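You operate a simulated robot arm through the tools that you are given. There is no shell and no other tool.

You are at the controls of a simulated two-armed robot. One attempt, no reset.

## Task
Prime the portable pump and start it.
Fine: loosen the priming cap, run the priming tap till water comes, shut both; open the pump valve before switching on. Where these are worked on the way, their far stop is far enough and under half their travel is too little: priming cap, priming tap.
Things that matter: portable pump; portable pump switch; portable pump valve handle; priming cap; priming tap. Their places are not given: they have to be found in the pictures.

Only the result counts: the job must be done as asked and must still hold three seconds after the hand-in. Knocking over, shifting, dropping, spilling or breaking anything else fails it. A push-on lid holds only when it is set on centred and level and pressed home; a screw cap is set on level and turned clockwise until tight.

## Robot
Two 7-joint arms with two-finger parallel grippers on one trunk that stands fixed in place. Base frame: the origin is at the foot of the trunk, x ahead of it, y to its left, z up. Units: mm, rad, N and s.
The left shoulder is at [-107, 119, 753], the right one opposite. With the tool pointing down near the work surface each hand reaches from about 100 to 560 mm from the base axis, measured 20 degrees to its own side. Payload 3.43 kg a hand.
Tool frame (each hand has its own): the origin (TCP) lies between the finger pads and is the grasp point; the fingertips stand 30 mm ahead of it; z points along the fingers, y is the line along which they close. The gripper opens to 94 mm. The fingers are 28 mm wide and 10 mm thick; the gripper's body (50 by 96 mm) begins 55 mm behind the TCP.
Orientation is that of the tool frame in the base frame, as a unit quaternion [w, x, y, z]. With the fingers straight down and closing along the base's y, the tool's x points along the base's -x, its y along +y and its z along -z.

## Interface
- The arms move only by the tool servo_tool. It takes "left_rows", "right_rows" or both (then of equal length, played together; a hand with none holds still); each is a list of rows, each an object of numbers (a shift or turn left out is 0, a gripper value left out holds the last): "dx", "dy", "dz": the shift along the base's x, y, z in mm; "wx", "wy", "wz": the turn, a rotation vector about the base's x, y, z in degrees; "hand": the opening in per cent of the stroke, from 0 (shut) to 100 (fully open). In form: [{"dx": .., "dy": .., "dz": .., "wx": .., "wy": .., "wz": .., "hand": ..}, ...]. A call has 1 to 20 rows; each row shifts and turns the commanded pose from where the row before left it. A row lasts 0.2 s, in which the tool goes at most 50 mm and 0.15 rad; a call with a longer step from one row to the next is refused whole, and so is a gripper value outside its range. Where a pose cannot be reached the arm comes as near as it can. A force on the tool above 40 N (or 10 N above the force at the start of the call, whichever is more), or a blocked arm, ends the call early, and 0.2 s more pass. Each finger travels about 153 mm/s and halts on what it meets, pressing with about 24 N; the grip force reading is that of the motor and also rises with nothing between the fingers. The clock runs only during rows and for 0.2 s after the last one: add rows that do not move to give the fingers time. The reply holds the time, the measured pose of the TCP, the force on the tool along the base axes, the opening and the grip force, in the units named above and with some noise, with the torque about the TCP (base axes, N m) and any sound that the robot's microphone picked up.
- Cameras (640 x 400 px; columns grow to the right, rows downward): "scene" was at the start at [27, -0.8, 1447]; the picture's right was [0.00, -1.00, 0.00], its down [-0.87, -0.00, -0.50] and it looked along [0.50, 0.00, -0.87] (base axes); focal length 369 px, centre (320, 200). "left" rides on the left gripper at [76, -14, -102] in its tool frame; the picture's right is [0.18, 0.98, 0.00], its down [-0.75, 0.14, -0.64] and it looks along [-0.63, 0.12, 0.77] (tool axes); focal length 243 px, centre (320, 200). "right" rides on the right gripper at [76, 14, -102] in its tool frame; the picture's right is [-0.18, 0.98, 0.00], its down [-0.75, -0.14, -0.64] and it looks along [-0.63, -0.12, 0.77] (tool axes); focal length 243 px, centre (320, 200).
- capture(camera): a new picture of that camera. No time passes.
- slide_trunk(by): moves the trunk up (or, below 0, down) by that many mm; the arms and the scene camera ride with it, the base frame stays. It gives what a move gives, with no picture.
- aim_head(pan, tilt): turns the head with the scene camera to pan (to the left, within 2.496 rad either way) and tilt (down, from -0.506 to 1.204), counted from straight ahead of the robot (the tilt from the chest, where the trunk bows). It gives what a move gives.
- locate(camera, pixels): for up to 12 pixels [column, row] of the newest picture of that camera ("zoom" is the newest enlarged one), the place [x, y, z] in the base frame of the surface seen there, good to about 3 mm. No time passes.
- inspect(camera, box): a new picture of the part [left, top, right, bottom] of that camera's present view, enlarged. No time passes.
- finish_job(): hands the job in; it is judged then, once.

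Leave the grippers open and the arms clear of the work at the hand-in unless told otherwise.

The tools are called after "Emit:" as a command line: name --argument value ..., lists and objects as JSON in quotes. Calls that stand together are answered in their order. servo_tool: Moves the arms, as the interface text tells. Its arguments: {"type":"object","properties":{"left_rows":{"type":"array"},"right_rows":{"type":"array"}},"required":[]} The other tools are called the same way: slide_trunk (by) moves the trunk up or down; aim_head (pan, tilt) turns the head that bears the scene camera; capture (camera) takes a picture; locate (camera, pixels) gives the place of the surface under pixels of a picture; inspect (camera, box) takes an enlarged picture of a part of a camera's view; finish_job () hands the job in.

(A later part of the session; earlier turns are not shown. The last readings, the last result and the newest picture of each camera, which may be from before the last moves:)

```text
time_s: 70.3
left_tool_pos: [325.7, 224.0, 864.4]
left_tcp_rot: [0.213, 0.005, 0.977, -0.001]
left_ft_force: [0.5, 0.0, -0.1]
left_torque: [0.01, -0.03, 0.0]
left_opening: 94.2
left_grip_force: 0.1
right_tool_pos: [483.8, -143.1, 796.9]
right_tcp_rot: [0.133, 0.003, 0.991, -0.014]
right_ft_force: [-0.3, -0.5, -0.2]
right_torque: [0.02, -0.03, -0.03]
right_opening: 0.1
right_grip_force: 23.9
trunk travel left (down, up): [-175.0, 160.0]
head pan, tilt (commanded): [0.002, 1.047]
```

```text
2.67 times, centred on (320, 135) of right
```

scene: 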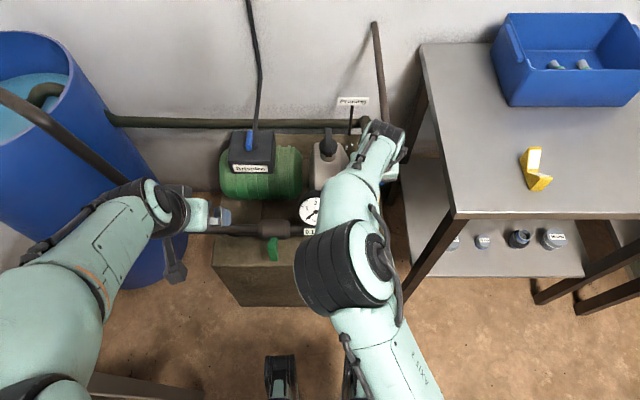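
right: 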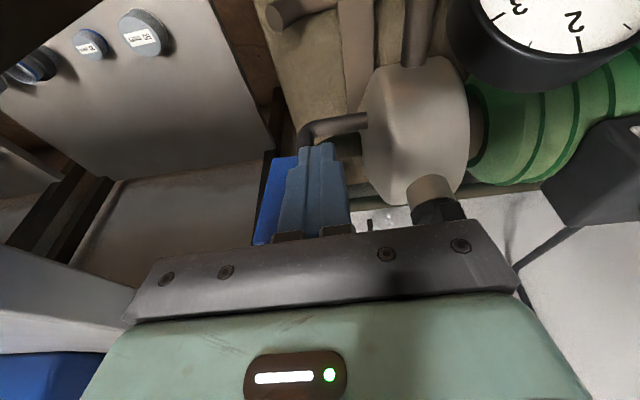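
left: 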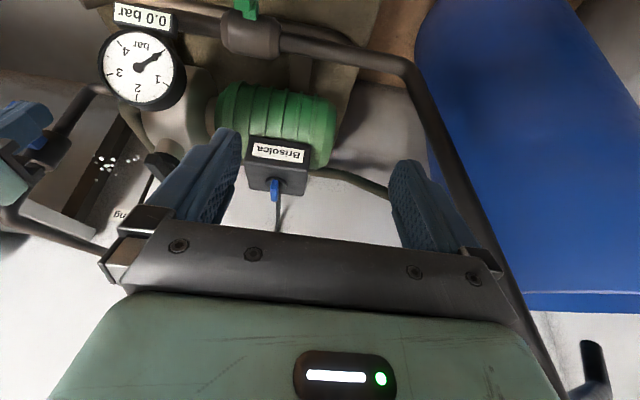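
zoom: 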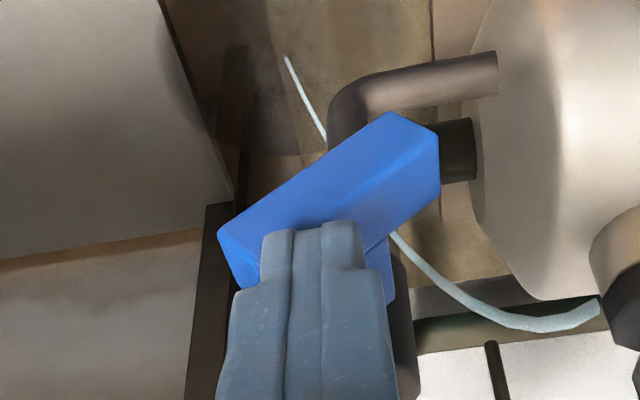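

The crossbar is swinging back toward level. I'll continue right a little more and then press the right end down.

Emit:
servo_tool --right_rows '[{"dy": -5}, {"dy": -5}, {"dz": -4}, {"dz": -4}, {"dz": -4}, {}]'

Emit:
inspect --camera "right" --box '[200, 60, 440, 210]'

```text
time_s: 71.7
left_tool_pos: [325.6, 222.7, 864.9]
left_tcp_rot: [0.213, 0.006, 0.977, 0.0]
left_ft_force: [0.4, 0.0, -0.2]
left_torque: [0.0, -0.02, -0.03]
left_opening: 94.0
left_grip_force: 0.0
right_tool_pos: [484.4, -151.7, 785.1]
right_tcp_rot: [0.132, 0.002, 0.991, -0.014]
right_ft_force: [0.0, -0.5, -0.5]
right_torque: [0.05, 0.01, -0.01]
right_opening: 0.0
right_grip_force: 24.0
trunk travel left (down, up): [-175.0, 160.0]
head pan, tilt (commanded): [0.002, 1.047]
```

```text
2.67 times, centred on (320, 135) of right
```

zoom: 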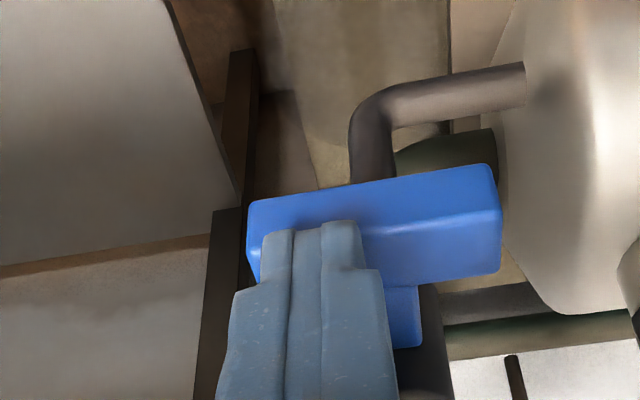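

The stream has stopped and the crossbar is nearly level. I'll press its right end down further until I feel the stop.

Emit:
servo_tool --right_rows '[{"dy": -5}, {"dz": -3}, {"dz": -3}, {"dz": -2}, {}]'

Emit:
inspect --camera "right" --box '[200, 60, 440, 210]'

```text
time_s: 72.7
left_tool_pos: [323.4, 221.7, 865.3]
left_tcp_rot: [0.215, 0.006, 0.977, -0.001]
left_ft_force: [-0.3, 0.1, -0.2]
left_torque: [0.0, -0.03, -0.03]
left_opening: 93.9
left_grip_force: 0.0
right_tool_pos: [484.8, -155.7, 785.5]
right_tcp_rot: [0.138, 0.002, 0.99, -0.013]
right_ft_force: [-15.8, 1.8, 15.3]
right_torque: [0.15, 0.29, 0.12]
right_opening: 0.0
right_grip_force: 24.0
trunk travel left (down, up): [-175.0, 160.0]
head pan, tilt (commanded): [0.002, 1.047]
stopped in row 5 (right hand): the force on the tool passed its limit at 43 N (the readings are from after the stop); the commanded pose is now the measured one
```

```text
2.67 times, centred on (320, 135) of right
```

zoom: 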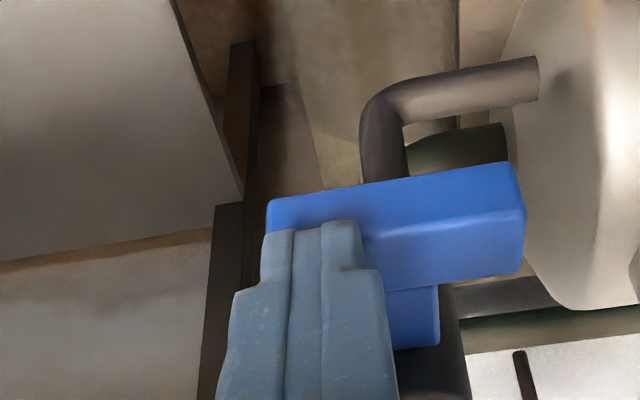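

The tap is hard against its closed stop (43 N). I'll lift the right hand away, park it up and right, and check that the crossbar is level.

Emit:
servo_tool --right_rows '[{"dz": 15}, {"dz": 30}, {"dz": 35, "dx": -10}, {"dz": 35, "dx": -20}, {"dz": 35, "dx": -20, "dy": -20}, {"dx": -20, "dy": -30}, {"dx": -20, "dy": -30}, {"dx": -20, "dy": -30}, {}]'

Emit:
capture --camera "scene"

Emit:
inspect --camera "scene" --box '[290, 120, 418, 200]'

Emit:
locate --camera "zoom" --pixels '[[400, 245], [450, 245], [500, 245], [400, 275], [450, 275], [500, 275], [450, 210], [190, 100], [190, 140], [190, 180]]'

```text
time_s: 74.7
left_tool_pos: [326.5, 222.5, 864.7]
left_tcp_rot: [0.214, 0.006, 0.977, 0.0]
left_ft_force: [0.1, 0.7, -0.2]
left_torque: [0.01, 0.0, -0.01]
left_opening: 94.0
left_grip_force: 0.0
right_tool_pos: [376.2, -264.8, 931.9]
right_tcp_rot: [0.137, 0.002, 0.991, -0.013]
right_ft_force: [0.1, 0.7, 0.3]
right_torque: [-0.01, -0.02, 0.01]
right_opening: 0.0
right_grip_force: 24.1
trunk travel left (down, up): [-175.0, 160.0]
head pan, tilt (commanded): [0.002, 1.047]
```

```text
taken
```

scene: 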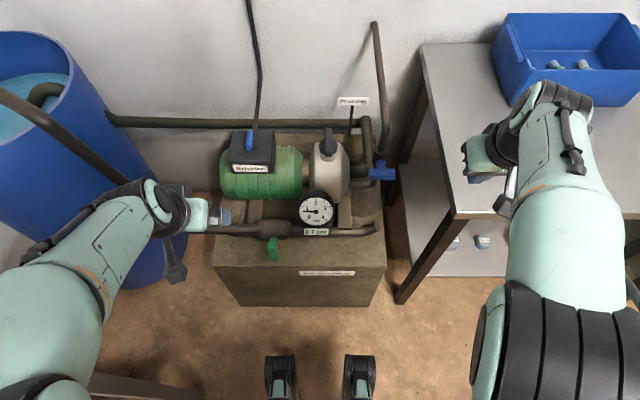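

```text
5.00 times, centred on (354, 160) of scene
```

zoom: 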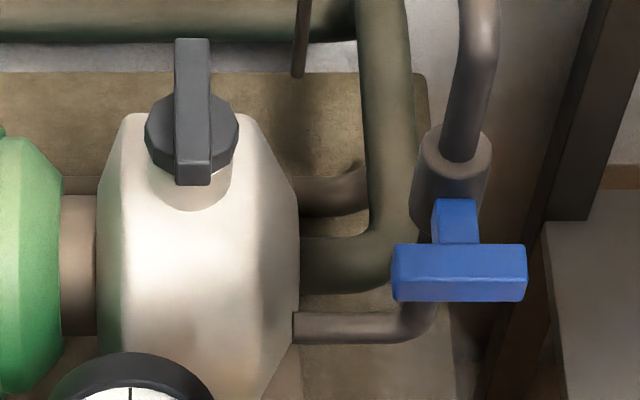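

```text
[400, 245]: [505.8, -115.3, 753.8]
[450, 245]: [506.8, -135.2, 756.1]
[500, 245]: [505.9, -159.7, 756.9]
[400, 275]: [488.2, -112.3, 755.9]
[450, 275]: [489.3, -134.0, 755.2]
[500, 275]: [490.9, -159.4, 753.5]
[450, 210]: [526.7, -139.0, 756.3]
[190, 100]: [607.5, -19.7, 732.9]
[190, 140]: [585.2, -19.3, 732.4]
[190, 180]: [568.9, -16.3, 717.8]
```

The tap crossbar is level again. The gauge label seems to read 0.7 bar, so I'll zoom in.

Emit:
inspect --camera "scene" --box '[280, 185, 360, 240]'

Emit:
inspect --camera "left" --box '[60, 0, 260, 240]'

```text
7.27 times, centred on (320, 212) of scene
```

zoom: 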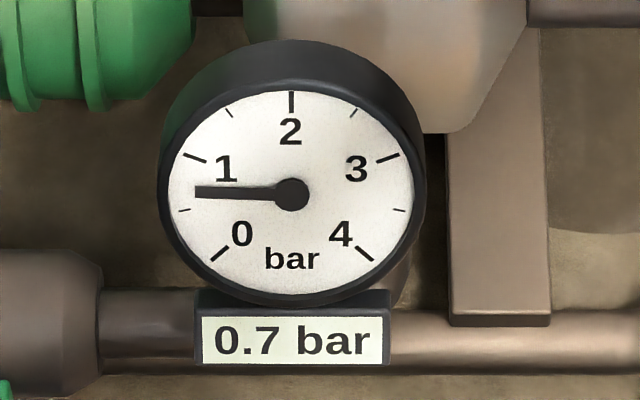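

```text
1.67 times, centred on (160, 120) of left
```

zoom: 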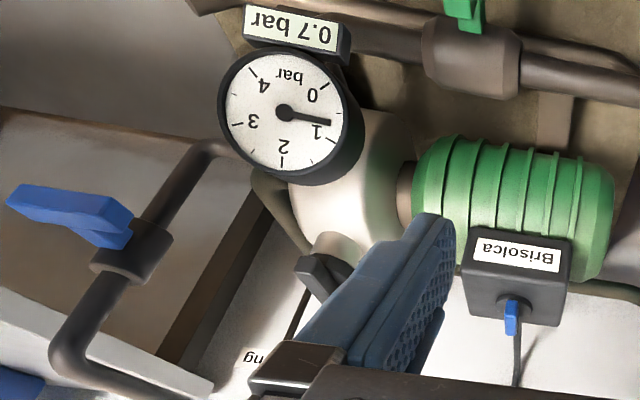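

The gauge shows 0.7 bar and the stream is gone, so the pump is primed and the tap is shut. Next comes tightening the cap clockwise with the left hand. I'll raise the trunk 100 mm for reach, close the left fingers, and go to the right side (-y) of the bar's near end.

Emit:
slide_trunk --by 100

Emit:
servo_tool --left_rows '[{"dx": 25, "dy": -30, "dz": -10, "hand": 0}, {"dx": 25, "dy": -30, "dz": -10}, {"dx": 25, "dy": -30, "dz": -10}, {"dx": 25, "dy": -30, "dz": -10}, {"dx": 25, "dy": -30, "dz": -10}, {"dx": 25, "dy": -30, "dz": -10}, {"dx": 25, "dy": -30, "dz": -15}, {"dx": 25, "dy": -30, "dz": -20}, {"dx": 20, "dy": -20, "dz": -20}, {"dx": 8, "dy": -6, "dz": -20}, {"dz": -20}, {}]'

Emit:
capture --camera "left"

Emit:
capture --camera "scene"

```text
time_s: 76.0
left_tool_pos: [325.0, 223.7, 965.4]
left_tcp_rot: [0.215, 0.006, 0.977, 0.0]
left_ft_force: [0.6, -0.3, -0.1]
left_torque: [-0.03, -0.02, -0.01]
left_opening: 93.8
left_grip_force: 0.0
right_tool_pos: [375.4, -267.5, 1030.1]
right_tcp_rot: [0.139, 0.003, 0.99, -0.014]
right_ft_force: [-0.5, 0.2, -0.1]
right_torque: [0.0, -0.01, 0.0]
right_opening: 0.2
right_grip_force: 24.0
trunk travel left (down, up): [-275.0, 60.0]
head pan, tilt (commanded): [0.002, 1.047]
```

```text
time_s: 78.6
left_tool_pos: [553.3, -43.0, 810.2]
left_tcp_rot: [0.214, 0.006, 0.977, 0.0]
left_ft_force: [-0.3, -0.2, -1.6]
left_torque: [-0.02, 0.04, -0.02]
left_opening: 0.0
left_grip_force: 24.3
right_tool_pos: [375.9, -267.2, 1032.1]
right_tcp_rot: [0.139, 0.003, 0.99, -0.014]
right_ft_force: [-0.3, 0.2, 0.4]
right_torque: [-0.01, -0.02, -0.01]
right_opening: 0.1
right_grip_force: 23.5
trunk travel left (down, up): [-275.0, 60.0]
head pan, tilt (commanded): [0.002, 1.047]
```

```text
taken
```

left: 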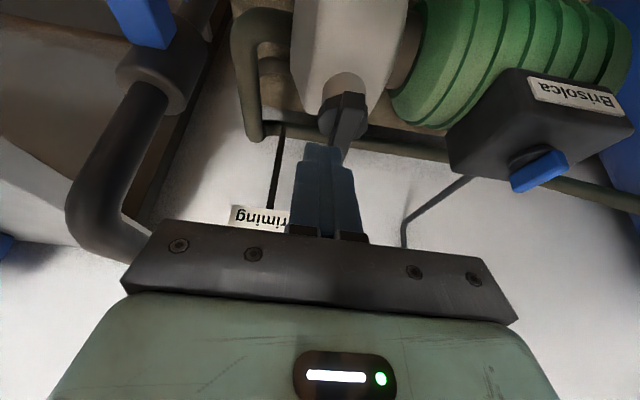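

```text
taken
```

scene: 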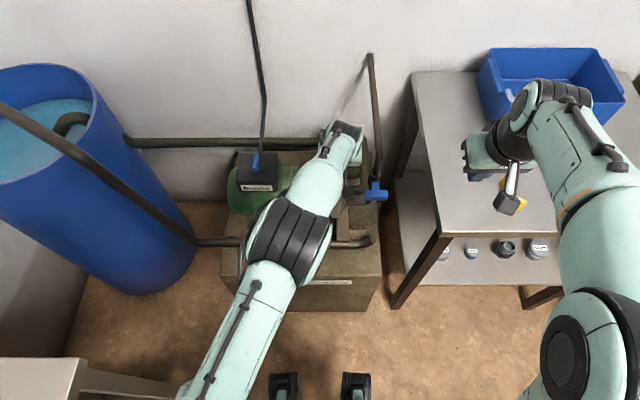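

The closed left fingers are just right of the bar's near end. I'll descend 60 mm and then push left (+y) in small steps.

Emit:
servo_tool --left_rows '[{"dz": -20, "dx": 1}, {"dz": -20, "dx": 1}, {"dz": -20}, {}, {"dy": 5}, {"dy": 5}, {"dy": 5}, {}]'

Emit:
inspect --camera "left" --box '[200, 40, 440, 190]'

```text
time_s: 80.4
left_tool_pos: [555.3, -28.0, 750.5]
left_tcp_rot: [0.214, 0.006, 0.977, 0.0]
left_ft_force: [-4.4, -1.3, 1.7]
left_torque: [-0.02, 0.07, -0.01]
left_opening: 0.0
left_grip_force: 23.9
right_tool_pos: [375.9, -267.2, 1031.1]
right_tcp_rot: [0.139, 0.002, 0.99, -0.013]
right_ft_force: [0.2, 0.0, 0.7]
right_torque: [-0.01, 0.0, -0.01]
right_opening: 0.1
right_grip_force: 23.9
trunk travel left (down, up): [-275.0, 60.0]
head pan, tilt (commanded): [0.002, 1.047]
```

```text
2.67 times, centred on (320, 115) of left
```

zoom: 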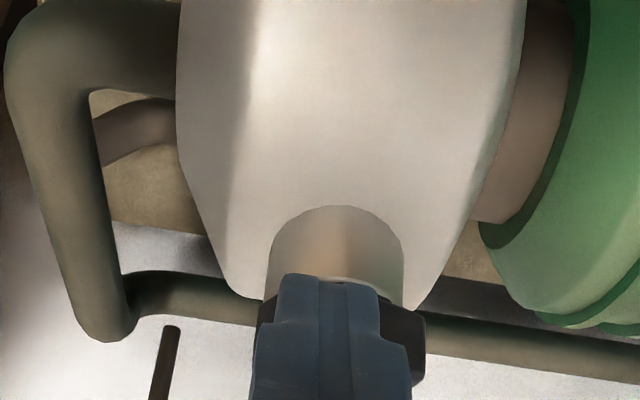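

Only a few newtons, so the bar is probably following. I'll continue along the clockwise arc, left and then forward, and check.

Emit:
servo_tool --left_rows '[{"dy": 5}, {"dx": 2.5, "dy": 7}, {"dx": 4.5, "dy": 6}, {}]'

Emit:
capture --camera "left"

Emit:
inspect --camera "scene" --box '[290, 120, 402, 190]'

```text
time_s: 81.4
left_tool_pos: [563.2, -9.4, 750.6]
left_tcp_rot: [0.215, 0.006, 0.977, -0.001]
left_ft_force: [-2.8, -1.9, 6.3]
left_torque: [0.06, -0.12, 0.01]
left_opening: 0.3
left_grip_force: 24.6
right_tool_pos: [377.1, -267.2, 1031.7]
right_tcp_rot: [0.138, 0.002, 0.99, -0.015]
right_ft_force: [0.0, 0.3, 0.2]
right_torque: [0.01, -0.01, -0.03]
right_opening: 0.2
right_grip_force: 24.0
trunk travel left (down, up): [-275.0, 60.0]
head pan, tilt (commanded): [0.002, 1.047]
```

```text
taken
```

left: 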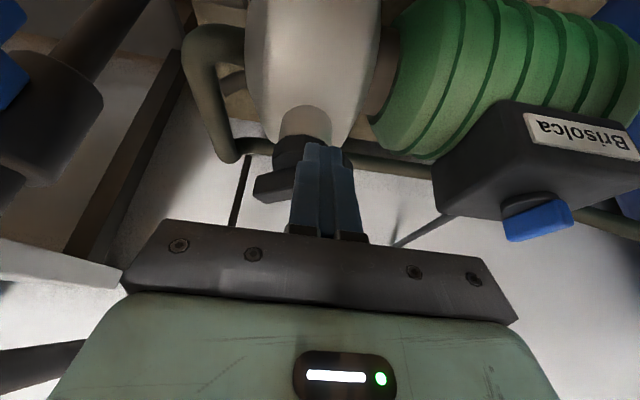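

```text
5.71 times, centred on (346, 155) of scene
```

zoom: 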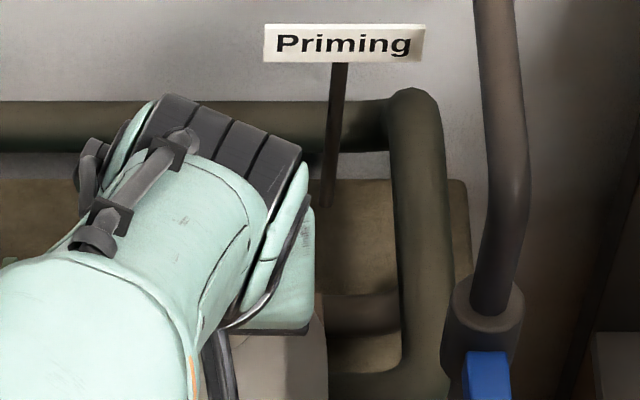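

The bar's far end is swinging round to -y, at about 60°. I'll continue, mostly forward now, until it is tight.

Emit:
servo_tool --left_rows '[{"dx": 5.5, "dy": 4.5}, {"dx": 6, "dy": 3}, {"dx": 4, "dy": 1}, {"dx": 3}, {}]'

Emit:
capture --camera "left"

```text
time_s: 82.6
left_tool_pos: [578.2, -3.4, 751.8]
left_tcp_rot: [0.214, 0.005, 0.977, 0.0]
left_ft_force: [-17.8, 0.9, 8.8]
left_torque: [0.01, 0.18, 0.02]
left_opening: 0.1
left_grip_force: 24.2
right_tool_pos: [375.1, -266.9, 1032.3]
right_tcp_rot: [0.14, 0.003, 0.99, -0.014]
right_ft_force: [0.5, 0.4, 0.2]
right_torque: [0.03, 0.03, 0.0]
right_opening: 0.0
right_grip_force: 23.9
trunk travel left (down, up): [-275.0, 60.0]
head pan, tilt (commanded): [0.002, 1.047]
```

```text
taken
```

left: 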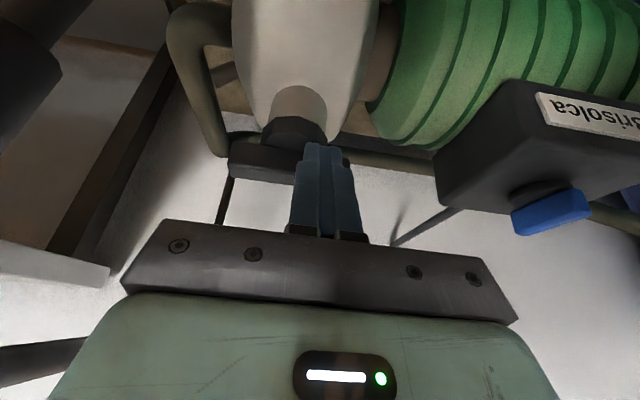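

The bar is back along y and resisting at 18 N. I'll move slightly outward and press a few mm more to make sure it's tight.

Emit:
servo_tool --left_rows '[{"dx": -3, "dy": 4}, {"dx": 3, "dy": 2}, {"dx": 2}, {"dx": 2}, {"dx": 2}, {"dx": 2}, {}]'

```text
time_s: 83.7
left_tool_pos: [580.0, 3.1, 753.6]
left_tcp_rot: [0.21, 0.009, 0.978, 0.0]
left_ft_force: [-23.5, 2.5, 18.2]
left_torque: [0.25, 0.12, -0.13]
left_opening: 0.1
left_grip_force: 23.5
right_tool_pos: [373.3, -267.8, 1034.3]
right_tcp_rot: [0.14, 0.003, 0.99, -0.014]
right_ft_force: [0.5, -1.0, 0.1]
right_torque: [-0.01, -0.03, -0.01]
right_opening: 0.0
right_grip_force: 24.0
trunk travel left (down, up): [-275.0, 60.0]
head pan, tilt (commanded): [0.002, 1.047]
stopped in row 5 (left hand): the force on the tool passed its limit at 43 N (the readings are from after the stop); the commanded pose is now the measured one
```

The cap is at its tight stop (43 N). I'll back the left hand off, up and to the left, and verify the cap and tap.

Emit:
servo_tool --left_rows '[{"dx": -8}, {"dx": -10, "dz": 15}, {"dx": -20, "dz": 25}, {"dx": -25, "dz": 30, "dy": 10}, {"dx": -30, "dz": 20, "dy": 20}, {"dx": -30, "dy": 30, "dz": 10}, {"dx": -30, "dy": 30}, {"dx": -30, "dy": 30}, {"dx": -20, "dy": 30}, {}]'

Emit:
capture --camera "scene"

Emit:
inspect --camera "scene" --box '[280, 130, 408, 210]'

```text
time_s: 85.9
left_tool_pos: [378.8, 152.6, 849.5]
left_tcp_rot: [0.21, 0.007, 0.978, -0.001]
left_ft_force: [-0.3, 0.3, -0.4]
left_torque: [0.03, -0.02, 0.04]
left_opening: 0.1
left_grip_force: 24.1
right_tool_pos: [376.7, -268.6, 1032.1]
right_tcp_rot: [0.138, 0.004, 0.99, -0.014]
right_ft_force: [0.3, 0.9, -0.6]
right_torque: [-0.01, -0.01, 0.02]
right_opening: 0.0
right_grip_force: 24.1
trunk travel left (down, up): [-275.0, 60.0]
head pan, tilt (commanded): [0.002, 1.047]
```

```text
taken
```

scene: 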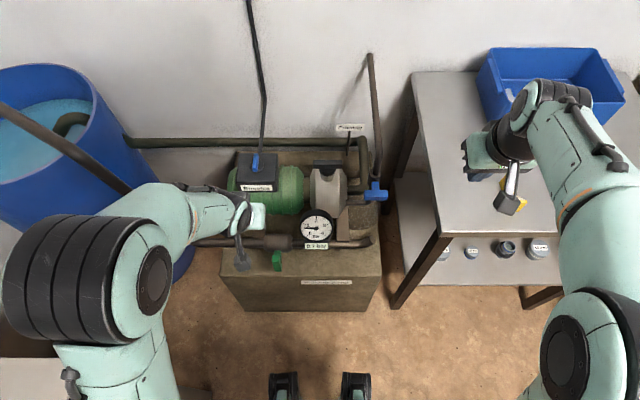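

```text
5.00 times, centred on (344, 170) of scene
```

zoom: 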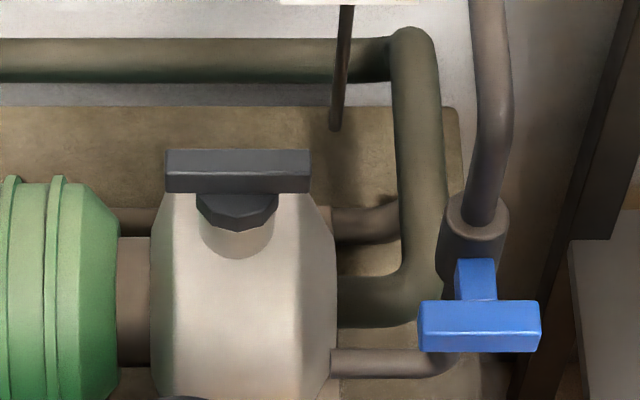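

The cap bar is along y again (tight) and the tap is shut. Next is the green valve, which sits low (z 530-606), so I need the trunk lower. First I'll raise the left hand and bring the right hand up and back, away from the table edge.

Emit:
servo_tool --right_rows '[{"dz": 20, "dx": -15, "dy": 3}, {"dz": 20, "dx": -15, "dy": 3}, {"dz": 20, "dx": -15, "dy": 3}, {"dz": 20, "dx": -15, "dy": 3}, {"dz": 20, "dx": -15, "dy": 3}, {}]' --left_rows '[{"dz": 28, "dx": -5}, {"dz": 28, "dx": -5}, {"dz": 28, "dx": -5}, {"dz": 28, "dx": -5}, {"dz": 28, "dx": -5}, {}]'

Emit:
slide_trunk --by -120

Emit:
capture --camera "scene"

```text
time_s: 87.3
left_tool_pos: [354.4, 153.0, 989.4]
left_tcp_rot: [0.21, 0.006, 0.978, 0.001]
left_ft_force: [0.1, 0.4, -0.1]
left_torque: [-0.02, 0.01, 0.03]
left_opening: 0.0
left_grip_force: 23.9
right_tool_pos: [302.3, -250.9, 1131.6]
right_tcp_rot: [0.138, 0.003, 0.99, -0.014]
right_ft_force: [0.3, -0.1, 0.3]
right_torque: [-0.01, 0.03, 0.0]
right_opening: 0.0
right_grip_force: 23.9
trunk travel left (down, up): [-275.0, 60.0]
head pan, tilt (commanded): [0.002, 1.047]
```

```text
time_s: 88.8
left_tool_pos: [355.6, 152.8, 869.1]
left_tcp_rot: [0.21, 0.007, 0.978, -0.001]
left_ft_force: [0.1, 0.6, -0.5]
left_torque: [0.01, -0.01, -0.01]
left_opening: 0.1
left_grip_force: 24.4
right_tool_pos: [301.6, -251.8, 1012.0]
right_tcp_rot: [0.137, 0.003, 0.99, -0.015]
right_ft_force: [0.7, -0.7, 0.5]
right_torque: [-0.02, -0.02, 0.0]
right_opening: 0.2
right_grip_force: 24.5
trunk travel left (down, up): [-155.0, 180.0]
head pan, tilt (commanded): [0.002, 1.047]
```

```text
taken
```

scene: 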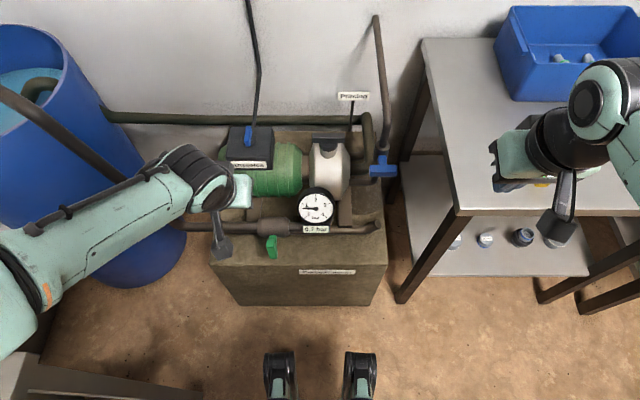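

I'll measure the green handle again from this view, and check the bench at the lower left that the left elbow might come near.

Emit:
inspect --camera "scene" --box '[225, 205, 337, 275]'

Emit:
locate --camera "zoom" --pixels '[[235, 165], [250, 175], [270, 180], [250, 220], [260, 290], [290, 295], [285, 240], [200, 120], [340, 120], [275, 100], [285, 160], [250, 260]]'

Emit:
locate --camera "scene" --pixels '[[15, 375], [60, 395], [150, 392], [200, 398], [40, 345], [315, 205], [315, 230]]'

```text
5.71 times, centred on (281, 240) of scene
```

zoom: 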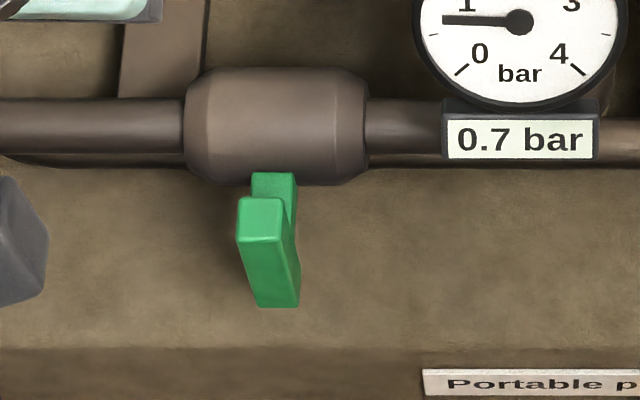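

```text
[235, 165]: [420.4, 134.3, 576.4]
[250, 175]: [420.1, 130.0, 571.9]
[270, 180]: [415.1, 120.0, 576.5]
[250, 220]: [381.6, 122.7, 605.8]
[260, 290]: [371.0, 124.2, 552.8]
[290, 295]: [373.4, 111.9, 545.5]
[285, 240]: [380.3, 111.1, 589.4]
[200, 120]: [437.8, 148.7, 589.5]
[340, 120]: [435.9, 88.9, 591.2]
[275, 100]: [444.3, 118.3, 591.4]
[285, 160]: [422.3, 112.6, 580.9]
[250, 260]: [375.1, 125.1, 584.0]
```

```text
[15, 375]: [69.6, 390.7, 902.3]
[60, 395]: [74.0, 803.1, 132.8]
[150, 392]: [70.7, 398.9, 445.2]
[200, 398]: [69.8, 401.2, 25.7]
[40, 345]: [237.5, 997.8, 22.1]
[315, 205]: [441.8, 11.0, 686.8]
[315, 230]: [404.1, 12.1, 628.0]
```

There is a bench to the left near (70,391), with a top at about z 902, and the left elbow may be near it. I'll turn the head left to look before lowering further.

Emit:
aim_head --pan 0.7 --tilt 1.0

Emit:
capture --camera "scene"

```text
time_s: 89.8
left_tool_pos: [355.6, 152.4, 869.7]
left_tcp_rot: [0.211, 0.007, 0.978, 0.0]
left_ft_force: [-0.6, -0.6, 0.0]
left_torque: [-0.04, -0.03, 0.01]
left_opening: 0.1
left_grip_force: 23.7
right_tool_pos: [302.1, -251.9, 1012.3]
right_tcp_rot: [0.139, 0.002, 0.99, -0.014]
right_ft_force: [-0.7, 0.5, -0.3]
right_torque: [0.02, 0.0, 0.0]
right_opening: 0.0
right_grip_force: 23.3
trunk travel left (down, up): [-155.0, 180.0]
head pan, tilt (commanded): [0.7, 1.0]
```

```text
taken
```

scene: 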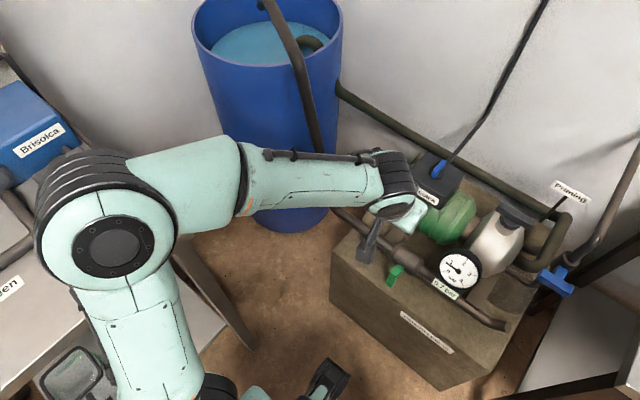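

The left elbow hangs above that bench. I'll measure the elbow and the bench top.

Emit:
locate --camera "scene" --pixels '[[110, 245], [60, 200], [150, 200], [40, 240], [205, 320], [185, 290], [20, 320], [15, 240], [80, 380], [110, 330], [160, 330], [20, 140]]'

```text
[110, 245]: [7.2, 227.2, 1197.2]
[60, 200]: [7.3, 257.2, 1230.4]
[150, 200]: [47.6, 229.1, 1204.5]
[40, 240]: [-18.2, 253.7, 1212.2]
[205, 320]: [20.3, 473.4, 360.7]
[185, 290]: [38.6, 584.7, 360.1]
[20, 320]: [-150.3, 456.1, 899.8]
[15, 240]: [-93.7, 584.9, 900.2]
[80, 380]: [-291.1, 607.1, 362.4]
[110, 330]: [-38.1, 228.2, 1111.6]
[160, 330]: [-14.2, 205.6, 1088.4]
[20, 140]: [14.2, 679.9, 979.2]
```

The elbow is high, at about (10,250,1190), and to the right of the bench (which starts at y 390, top 900), so it's clear. I'll aim the head back to the pump and lower the trunk 80 mm more.

Emit:
aim_head --pan 0.1 --tilt 0.95

Emit:
slide_trunk --by -80

Emit:
capture --camera "scene"

Emit:
capture --camera "left"

```text
time_s: 90.8
left_tool_pos: [354.9, 153.7, 870.5]
left_tcp_rot: [0.211, 0.008, 0.978, 0.0]
left_ft_force: [-0.7, 0.5, 0.5]
left_torque: [0.05, -0.01, -0.02]
left_opening: 0.0
left_grip_force: 24.2
right_tool_pos: [302.2, -251.7, 1013.2]
right_tcp_rot: [0.138, 0.002, 0.99, -0.014]
right_ft_force: [0.6, 0.9, -0.4]
right_torque: [-0.03, -0.02, -0.02]
right_opening: 0.0
right_grip_force: 23.7
trunk travel left (down, up): [-155.0, 180.0]
head pan, tilt (commanded): [0.099, 0.949]
```

```text
time_s: 92.0
left_tool_pos: [355.5, 154.5, 789.7]
left_tcp_rot: [0.211, 0.007, 0.978, 0.0]
left_ft_force: [-0.8, -0.8, -0.1]
left_torque: [-0.02, 0.01, 0.04]
left_opening: 0.0
left_grip_force: 24.6
right_tool_pos: [302.1, -252.1, 932.4]
right_tcp_rot: [0.138, 0.002, 0.99, -0.014]
right_ft_force: [-0.1, -0.4, -0.9]
right_torque: [-0.03, 0.01, -0.01]
right_opening: 0.0
right_grip_force: 24.3
trunk travel left (down, up): [-75.0, 260.0]
head pan, tilt (commanded): [0.099, 0.949]
```

```text
taken
```

scene: 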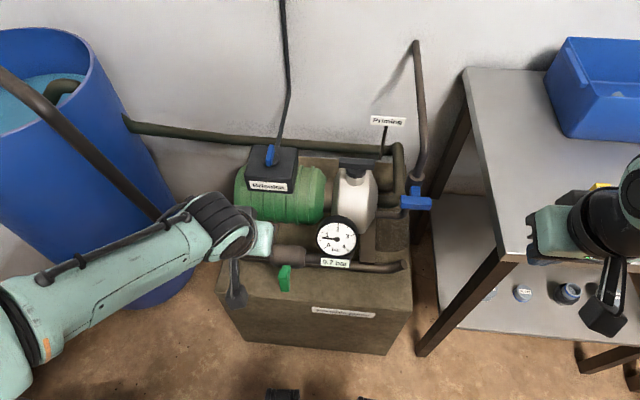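

```text
taken
```

left: 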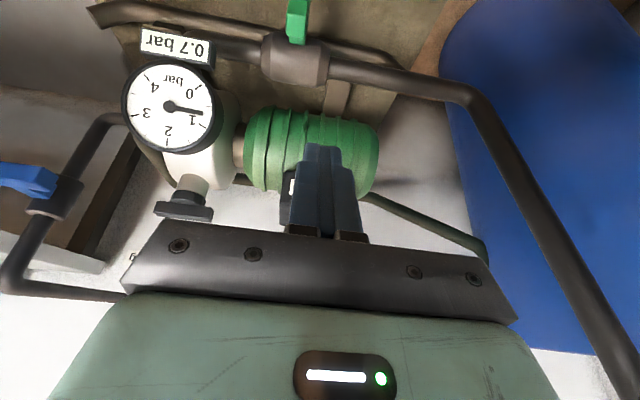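

The label shows 0.7 bar and the green handle is upright (closed). I'll bring the closed left fingers to its right (-y) side, level with the handle's upper end, to turn it counterclockwise like the other fittings.

Emit:
servo_tool --left_rows '[{"dx": 3, "dy": -16, "dz": -20}, {"dx": 3, "dy": -16, "dz": -20}, {"dx": 3, "dy": -17, "dz": -20}, {"dx": 3, "dy": -17, "dz": -20}, {"dz": -30}, {"dz": -30}, {"dz": -30}, {}]'

Emit:
capture --camera "left"

Emit:
capture --camera "scene"

```text
time_s: 93.8
left_tool_pos: [368.3, 86.5, 619.1]
left_tcp_rot: [0.21, 0.008, 0.978, -0.001]
left_ft_force: [-0.4, -0.7, -0.3]
left_torque: [0.01, -0.02, 0.01]
left_opening: 0.1
left_grip_force: 23.9
right_tool_pos: [302.3, -252.2, 932.5]
right_tcp_rot: [0.138, 0.002, 0.99, -0.015]
right_ft_force: [0.9, 0.0, 0.0]
right_torque: [0.03, 0.03, -0.01]
right_opening: 0.0
right_grip_force: 24.3
trunk travel left (down, up): [-75.0, 260.0]
head pan, tilt (commanded): [0.099, 0.949]
```

```text
taken
```

left: 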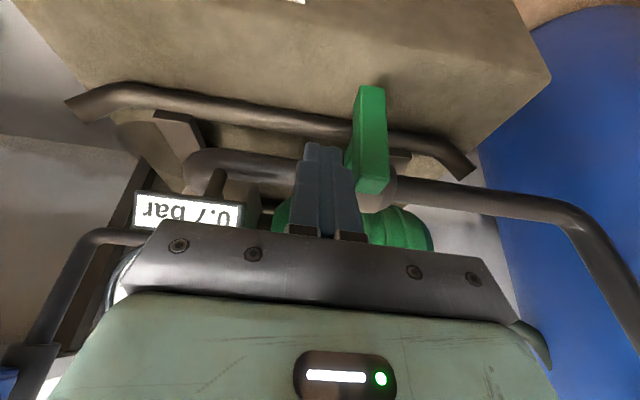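

```text
taken
```

scene: 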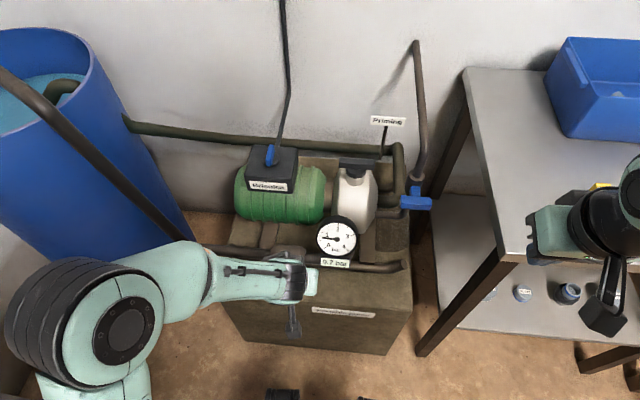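

The fingers are beside the upper end of the green handle. I'll push left (+y) in small steps.

Emit:
servo_tool --left_rows '[{"dy": 5}, {"dy": 5}, {"dy": 5}, {"dy": 5}, {}]'

Emit:
capture --camera "left"

```text
time_s: 95.0
left_tool_pos: [368.3, 107.6, 619.4]
left_tcp_rot: [0.211, 0.007, 0.977, 0.0]
left_ft_force: [0.6, -4.0, 2.9]
left_torque: [0.28, 0.1, 0.11]
left_opening: 0.0
left_grip_force: 23.9
right_tool_pos: [302.1, -253.8, 932.4]
right_tcp_rot: [0.138, 0.002, 0.99, -0.014]
right_ft_force: [0.2, -1.5, -0.2]
right_torque: [0.05, 0.01, 0.0]
right_opening: 0.1
right_grip_force: 23.7
trunk travel left (down, up): [-75.0, 260.0]
head pan, tilt (commanded): [0.099, 0.949]
```

```text
taken
```

left: 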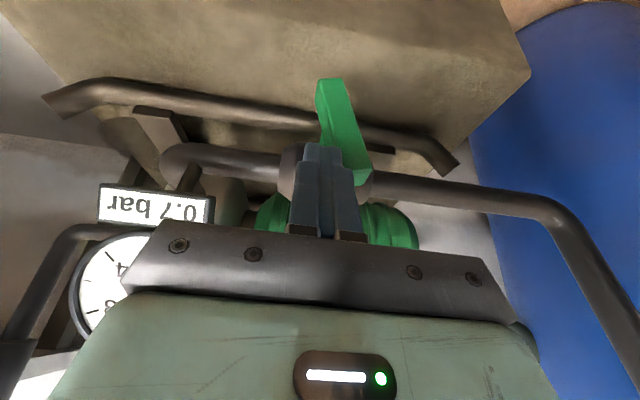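

The handle turns freely in this direction. I'll continue left and then press the left end down to level.

Emit:
servo_tool --left_rows '[{"dy": 5}, {"dy": 5}, {"dy": 6}, {"dy": 6}, {"dy": 5}, {}]'

Emit:
capture --camera "left"

```text
time_s: 96.4
left_tool_pos: [367.4, 134.9, 621.0]
left_tcp_rot: [0.209, 0.007, 0.978, 0.0]
left_ft_force: [-1.2, -0.5, 1.2]
left_torque: [-0.07, 0.05, -0.01]
left_opening: 0.0
left_grip_force: 23.5
right_tool_pos: [302.6, -252.8, 932.7]
right_tcp_rot: [0.139, 0.003, 0.99, -0.014]
right_ft_force: [0.5, 0.4, -0.4]
right_torque: [-0.01, -0.01, 0.02]
right_opening: 0.0
right_grip_force: 24.3
trunk travel left (down, up): [-75.0, 260.0]
head pan, tilt (commanded): [0.099, 0.949]
```

```text
taken
```

left: 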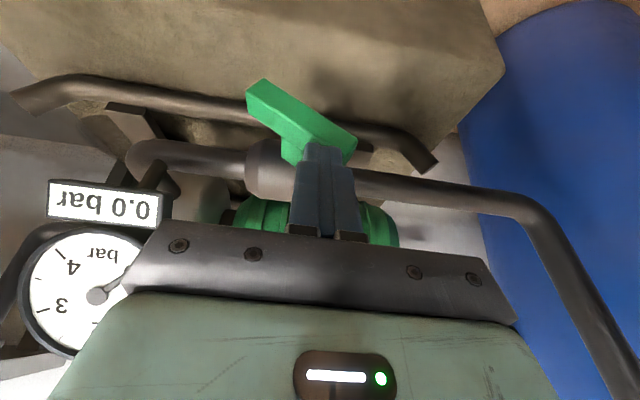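

The pressure fell to 0.0 bar as the valve opened, and the handle is at about 60°. I'll press its left end down to the stop.

Emit:
servo_tool --left_rows '[{"dy": 2, "dz": -4}, {"dz": -4}, {"dz": -4}, {"dz": -4}, {"dz": -3}, {"dz": -3}, {}]'

Emit:
capture --camera "left"

```text
time_s: 97.8
left_tool_pos: [365.6, 137.1, 603.1]
left_tcp_rot: [0.215, 0.006, 0.977, -0.001]
left_ft_force: [-18.0, 2.1, 22.2]
left_torque: [0.1, 0.2, 0.08]
left_opening: 0.0
left_grip_force: 24.1
right_tool_pos: [299.6, -253.2, 932.8]
right_tcp_rot: [0.139, 0.002, 0.99, -0.014]
right_ft_force: [0.1, 0.3, 0.1]
right_torque: [-0.02, -0.01, 0.0]
right_opening: 0.1
right_grip_force: 24.5
trunk travel left (down, up): [-75.0, 260.0]
head pan, tilt (commanded): [0.099, 0.949]
stopped in row 6 (left hand): the force on the tool passed its limit at 45 N (the readings are from after the stop); the commanded pose is now the measured one
```

```text
taken
```

left: 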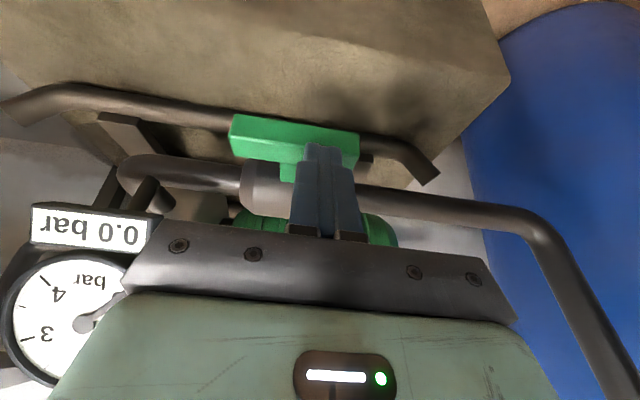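

The handle lies along the pipe at its stop, so the valve is open. I'll lift the left hand clear, raise the trunk by 200 for the switch, and check the whole scene.

Emit:
servo_tool --left_rows '[{"dz": 10}, {"dz": 30, "dx": -5}, {"dz": 40, "dx": -5}, {"dz": 40}, {"dz": 40}, {}]'

Emit:
slide_trunk --by 200

Emit:
capture --camera "scene"

Emit:
capture --camera "left"

```text
time_s: 99.2
left_tool_pos: [358.5, 136.4, 761.5]
left_tcp_rot: [0.213, 0.007, 0.977, -0.001]
left_ft_force: [0.2, 0.3, -0.2]
left_torque: [0.01, -0.02, -0.01]
left_opening: 0.0
left_grip_force: 24.1
right_tool_pos: [301.2, -252.6, 931.4]
right_tcp_rot: [0.137, 0.004, 0.99, -0.015]
right_ft_force: [0.2, 0.0, 0.1]
right_torque: [-0.03, 0.02, 0.04]
right_opening: 0.0
right_grip_force: 23.7
trunk travel left (down, up): [-75.0, 260.0]
head pan, tilt (commanded): [0.099, 0.949]
```

```text
time_s: 101.3
left_tool_pos: [357.9, 136.5, 961.3]
left_tcp_rot: [0.213, 0.007, 0.977, 0.0]
left_ft_force: [0.1, 0.4, 0.4]
left_torque: [-0.01, 0.01, -0.01]
left_opening: 0.1
left_grip_force: 24.4
right_tool_pos: [300.9, -252.7, 1131.6]
right_tcp_rot: [0.138, 0.003, 0.99, -0.013]
right_ft_force: [0.4, 0.3, 0.6]
right_torque: [-0.01, 0.0, -0.04]
right_opening: 0.0
right_grip_force: 23.9
trunk travel left (down, up): [-275.0, 60.0]
head pan, tilt (commanded): [0.099, 0.949]
```

```text
taken
```

scene: 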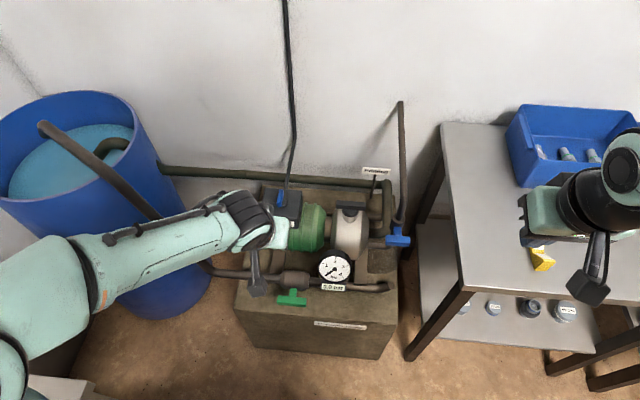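

```text
taken
```

left: 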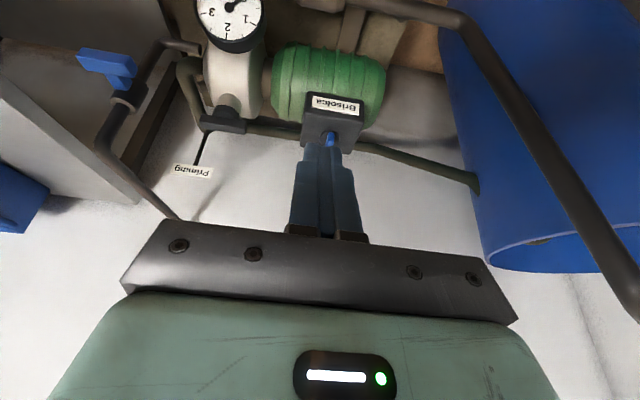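

Valve open, tap shut, cap tight. Now the switch. I'll zoom in on the box for markings that tell which way is "on".

Emit:
inspect --camera "scene" --box '[240, 170, 320, 230]'

Emit:
inspect --camera "left" --box '[270, 70, 398, 150]'

```text
6.67 times, centred on (280, 200) of scene
```

zoom: 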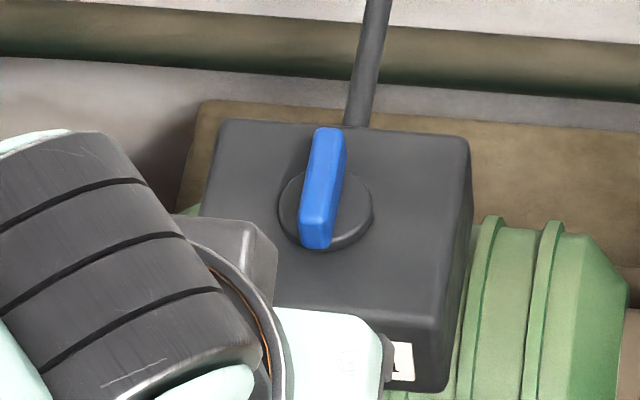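

```text
5.00 times, centred on (334, 110) of left
```

zoom: 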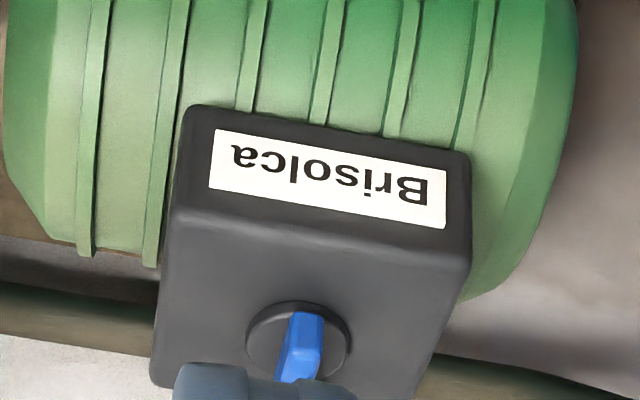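

There are no markings, so I'll try the usual clockwise direction first by pushing the knob's near end to the left (+y) from its right side. I'll bring the closed left fingers to (563,146) above the box, then down to z 757.

Emit:
servo_tool --left_rows '[{"dx": 34, "dy": 1.5, "dz": -22}, {"dx": 34, "dy": 1.5, "dz": -22}, {"dx": 34, "dy": 1.5, "dz": -22}, {"dx": 34, "dy": 1.5, "dz": -22}, {"dx": 34, "dy": 1.5, "dz": -22}, {"dx": 35, "dy": 2, "dz": -21}, {"dz": -20}, {"dz": -20}, {}]'

Emit:
capture --camera "left"

```text
time_s: 103.3
left_tool_pos: [562.7, 146.7, 790.8]
left_tcp_rot: [0.214, 0.007, 0.977, -0.001]
left_ft_force: [-0.7, 0.3, 0.4]
left_torque: [0.01, -0.01, 0.0]
left_opening: 0.0
left_grip_force: 23.4
right_tool_pos: [301.3, -251.8, 1132.6]
right_tcp_rot: [0.139, 0.002, 0.99, -0.014]
right_ft_force: [-0.8, -0.8, -1.2]
right_torque: [0.02, 0.0, 0.02]
right_opening: 0.0
right_grip_force: 24.1
trunk travel left (down, up): [-275.0, 60.0]
head pan, tilt (commanded): [0.099, 0.949]
```

```text
taken
```

left: 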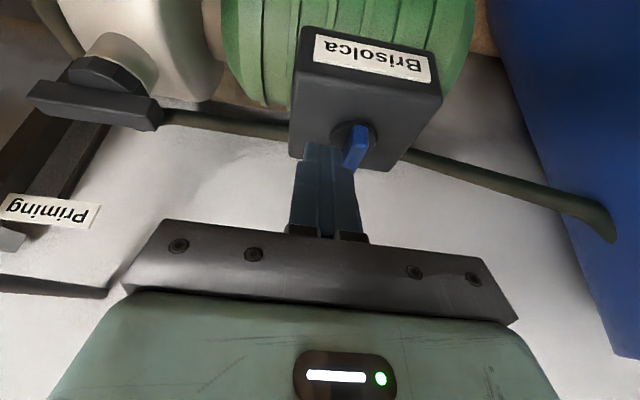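

The fingertips are right of the blue knob. I'll check the knob's exact place from this close view.

Emit:
locate --camera "left" --pixels '[[359, 132], [357, 142], [353, 155], [349, 166], [366, 145], [372, 135], [340, 130]]'

Emit:
inspect --camera "left" --box '[280, 90, 408, 190]'

```text
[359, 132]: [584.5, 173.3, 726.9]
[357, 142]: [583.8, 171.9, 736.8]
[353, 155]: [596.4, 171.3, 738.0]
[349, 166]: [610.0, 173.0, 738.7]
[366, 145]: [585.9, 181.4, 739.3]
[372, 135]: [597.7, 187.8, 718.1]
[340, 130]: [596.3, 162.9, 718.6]
```

```text
4.00 times, centred on (344, 140) of left
```

zoom: 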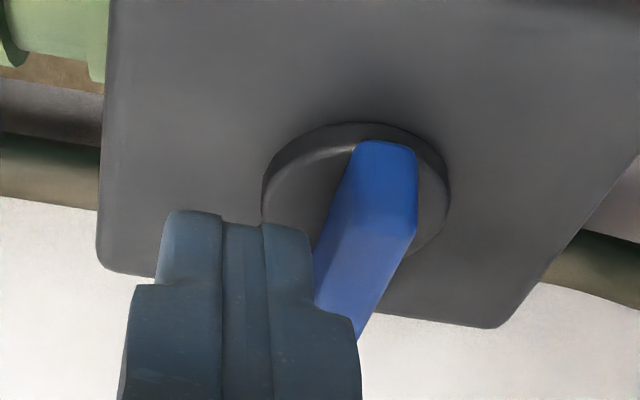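

The knob is at (584-628, about 173), with its top at 740. I'll lower to z 757 and push left in small steps.

Emit:
servo_tool --left_rows '[{"dz": -17, "dx": 1}, {"dz": -17}, {}, {"dy": 5}, {"dy": 4}, {"dy": 4}, {"dy": 3}, {}]'

Emit:
capture --camera "left"

```text
time_s: 105.1
left_tool_pos: [564.1, 160.8, 756.7]
left_tcp_rot: [0.214, 0.007, 0.977, -0.001]
left_ft_force: [-0.8, -4.7, 0.4]
left_torque: [-0.06, 0.01, -0.12]
left_opening: 0.0
left_grip_force: 23.7
right_tool_pos: [302.2, -251.1, 1132.2]
right_tcp_rot: [0.139, 0.002, 0.99, -0.014]
right_ft_force: [-0.1, 0.2, -0.4]
right_torque: [-0.02, 0.01, -0.02]
right_opening: 0.0
right_grip_force: 23.8
trunk travel left (down, up): [-275.0, 60.0]
head pan, tilt (commanded): [0.099, 0.949]
```

```text
taken
```

left: 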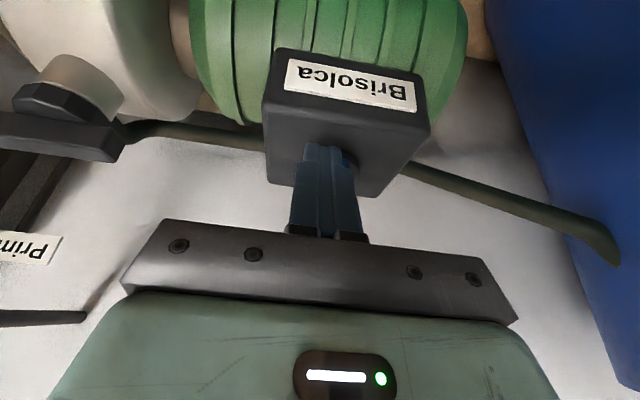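

Light contact (about 5 N) and moving. I'll continue along the clockwise arc.

Emit:
servo_tool --left_rows '[{"dx": -1, "dy": 4}, {"dx": 1, "dy": 4}, {"dx": 2, "dy": 4}, {}]'

Emit:
inspect --camera "left" --box '[240, 90, 400, 190]'

Emit:
inspect --camera "scene" --box '[240, 160, 340, 300]'

```text
time_s: 106.1
left_tool_pos: [566.2, 175.3, 756.9]
left_tcp_rot: [0.214, 0.007, 0.977, 0.0]
left_ft_force: [0.3, 0.5, -0.2]
left_torque: [-0.02, -0.01, 0.0]
left_opening: 0.0
left_grip_force: 23.9
right_tool_pos: [301.5, -252.7, 1131.6]
right_tcp_rot: [0.138, 0.003, 0.99, -0.014]
right_ft_force: [0.3, -0.5, -0.5]
right_torque: [0.02, 0.02, 0.01]
right_opening: 0.1
right_grip_force: 23.9
trunk travel left (down, up): [-275.0, 60.0]
head pan, tilt (commanded): [0.099, 0.949]
```

```text
4.00 times, centred on (320, 140) of left
```

zoom: 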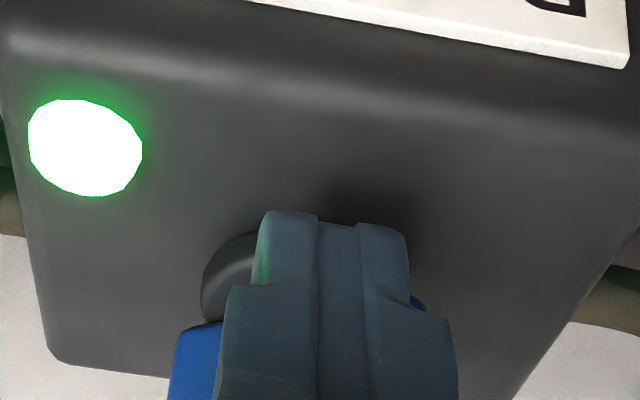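

```text
2.86 times, centred on (290, 230) of scene
```

zoom: 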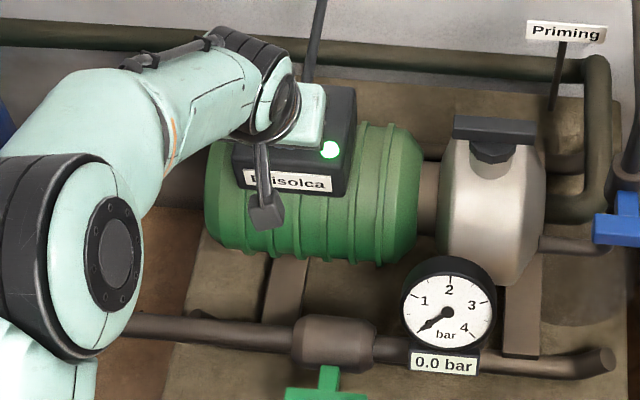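

A green lamp has lit on the switch box: the pump is on. I'll push the knob the rest of the way to its stop so it stays put.

Emit:
servo_tool --left_rows '[{"dx": 3, "dy": 2.5}, {"dx": 4, "dy": 2}, {"dx": 3, "dy": 1}, {"dx": 2}, {"dx": 2}, {}]'

Emit:
inspect --camera "left" --box '[240, 90, 400, 190]'

```text
time_s: 107.2
left_tool_pos: [572.3, 177.2, 756.4]
left_tcp_rot: [0.206, 0.006, 0.979, -0.001]
left_ft_force: [-23.5, 0.2, 16.1]
left_torque: [0.17, 0.16, 0.15]
left_opening: 0.1
left_grip_force: 24.1
right_tool_pos: [299.0, -251.6, 1132.4]
right_tcp_rot: [0.139, 0.003, 0.99, -0.014]
right_ft_force: [0.2, -1.0, 0.1]
right_torque: [-0.02, -0.01, 0.01]
right_opening: 0.0
right_grip_force: 23.6
trunk travel left (down, up): [-275.0, 60.0]
head pan, tilt (commanded): [0.099, 0.949]
stopped in row 5 (left hand): the force on the tool passed its limit at 42 N (the readings are from after the stop); the commanded pose is now the measured one
```

```text
4.00 times, centred on (320, 140) of left
```

zoom: 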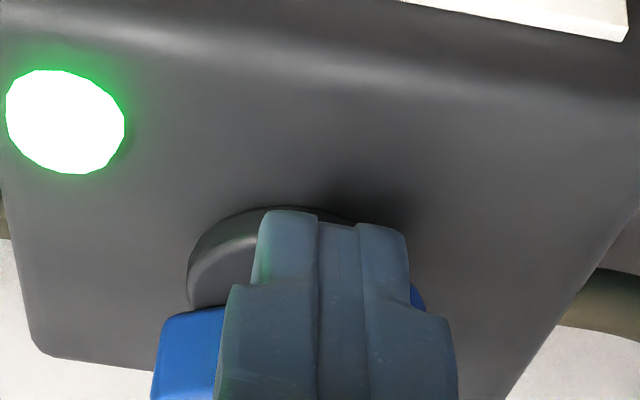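

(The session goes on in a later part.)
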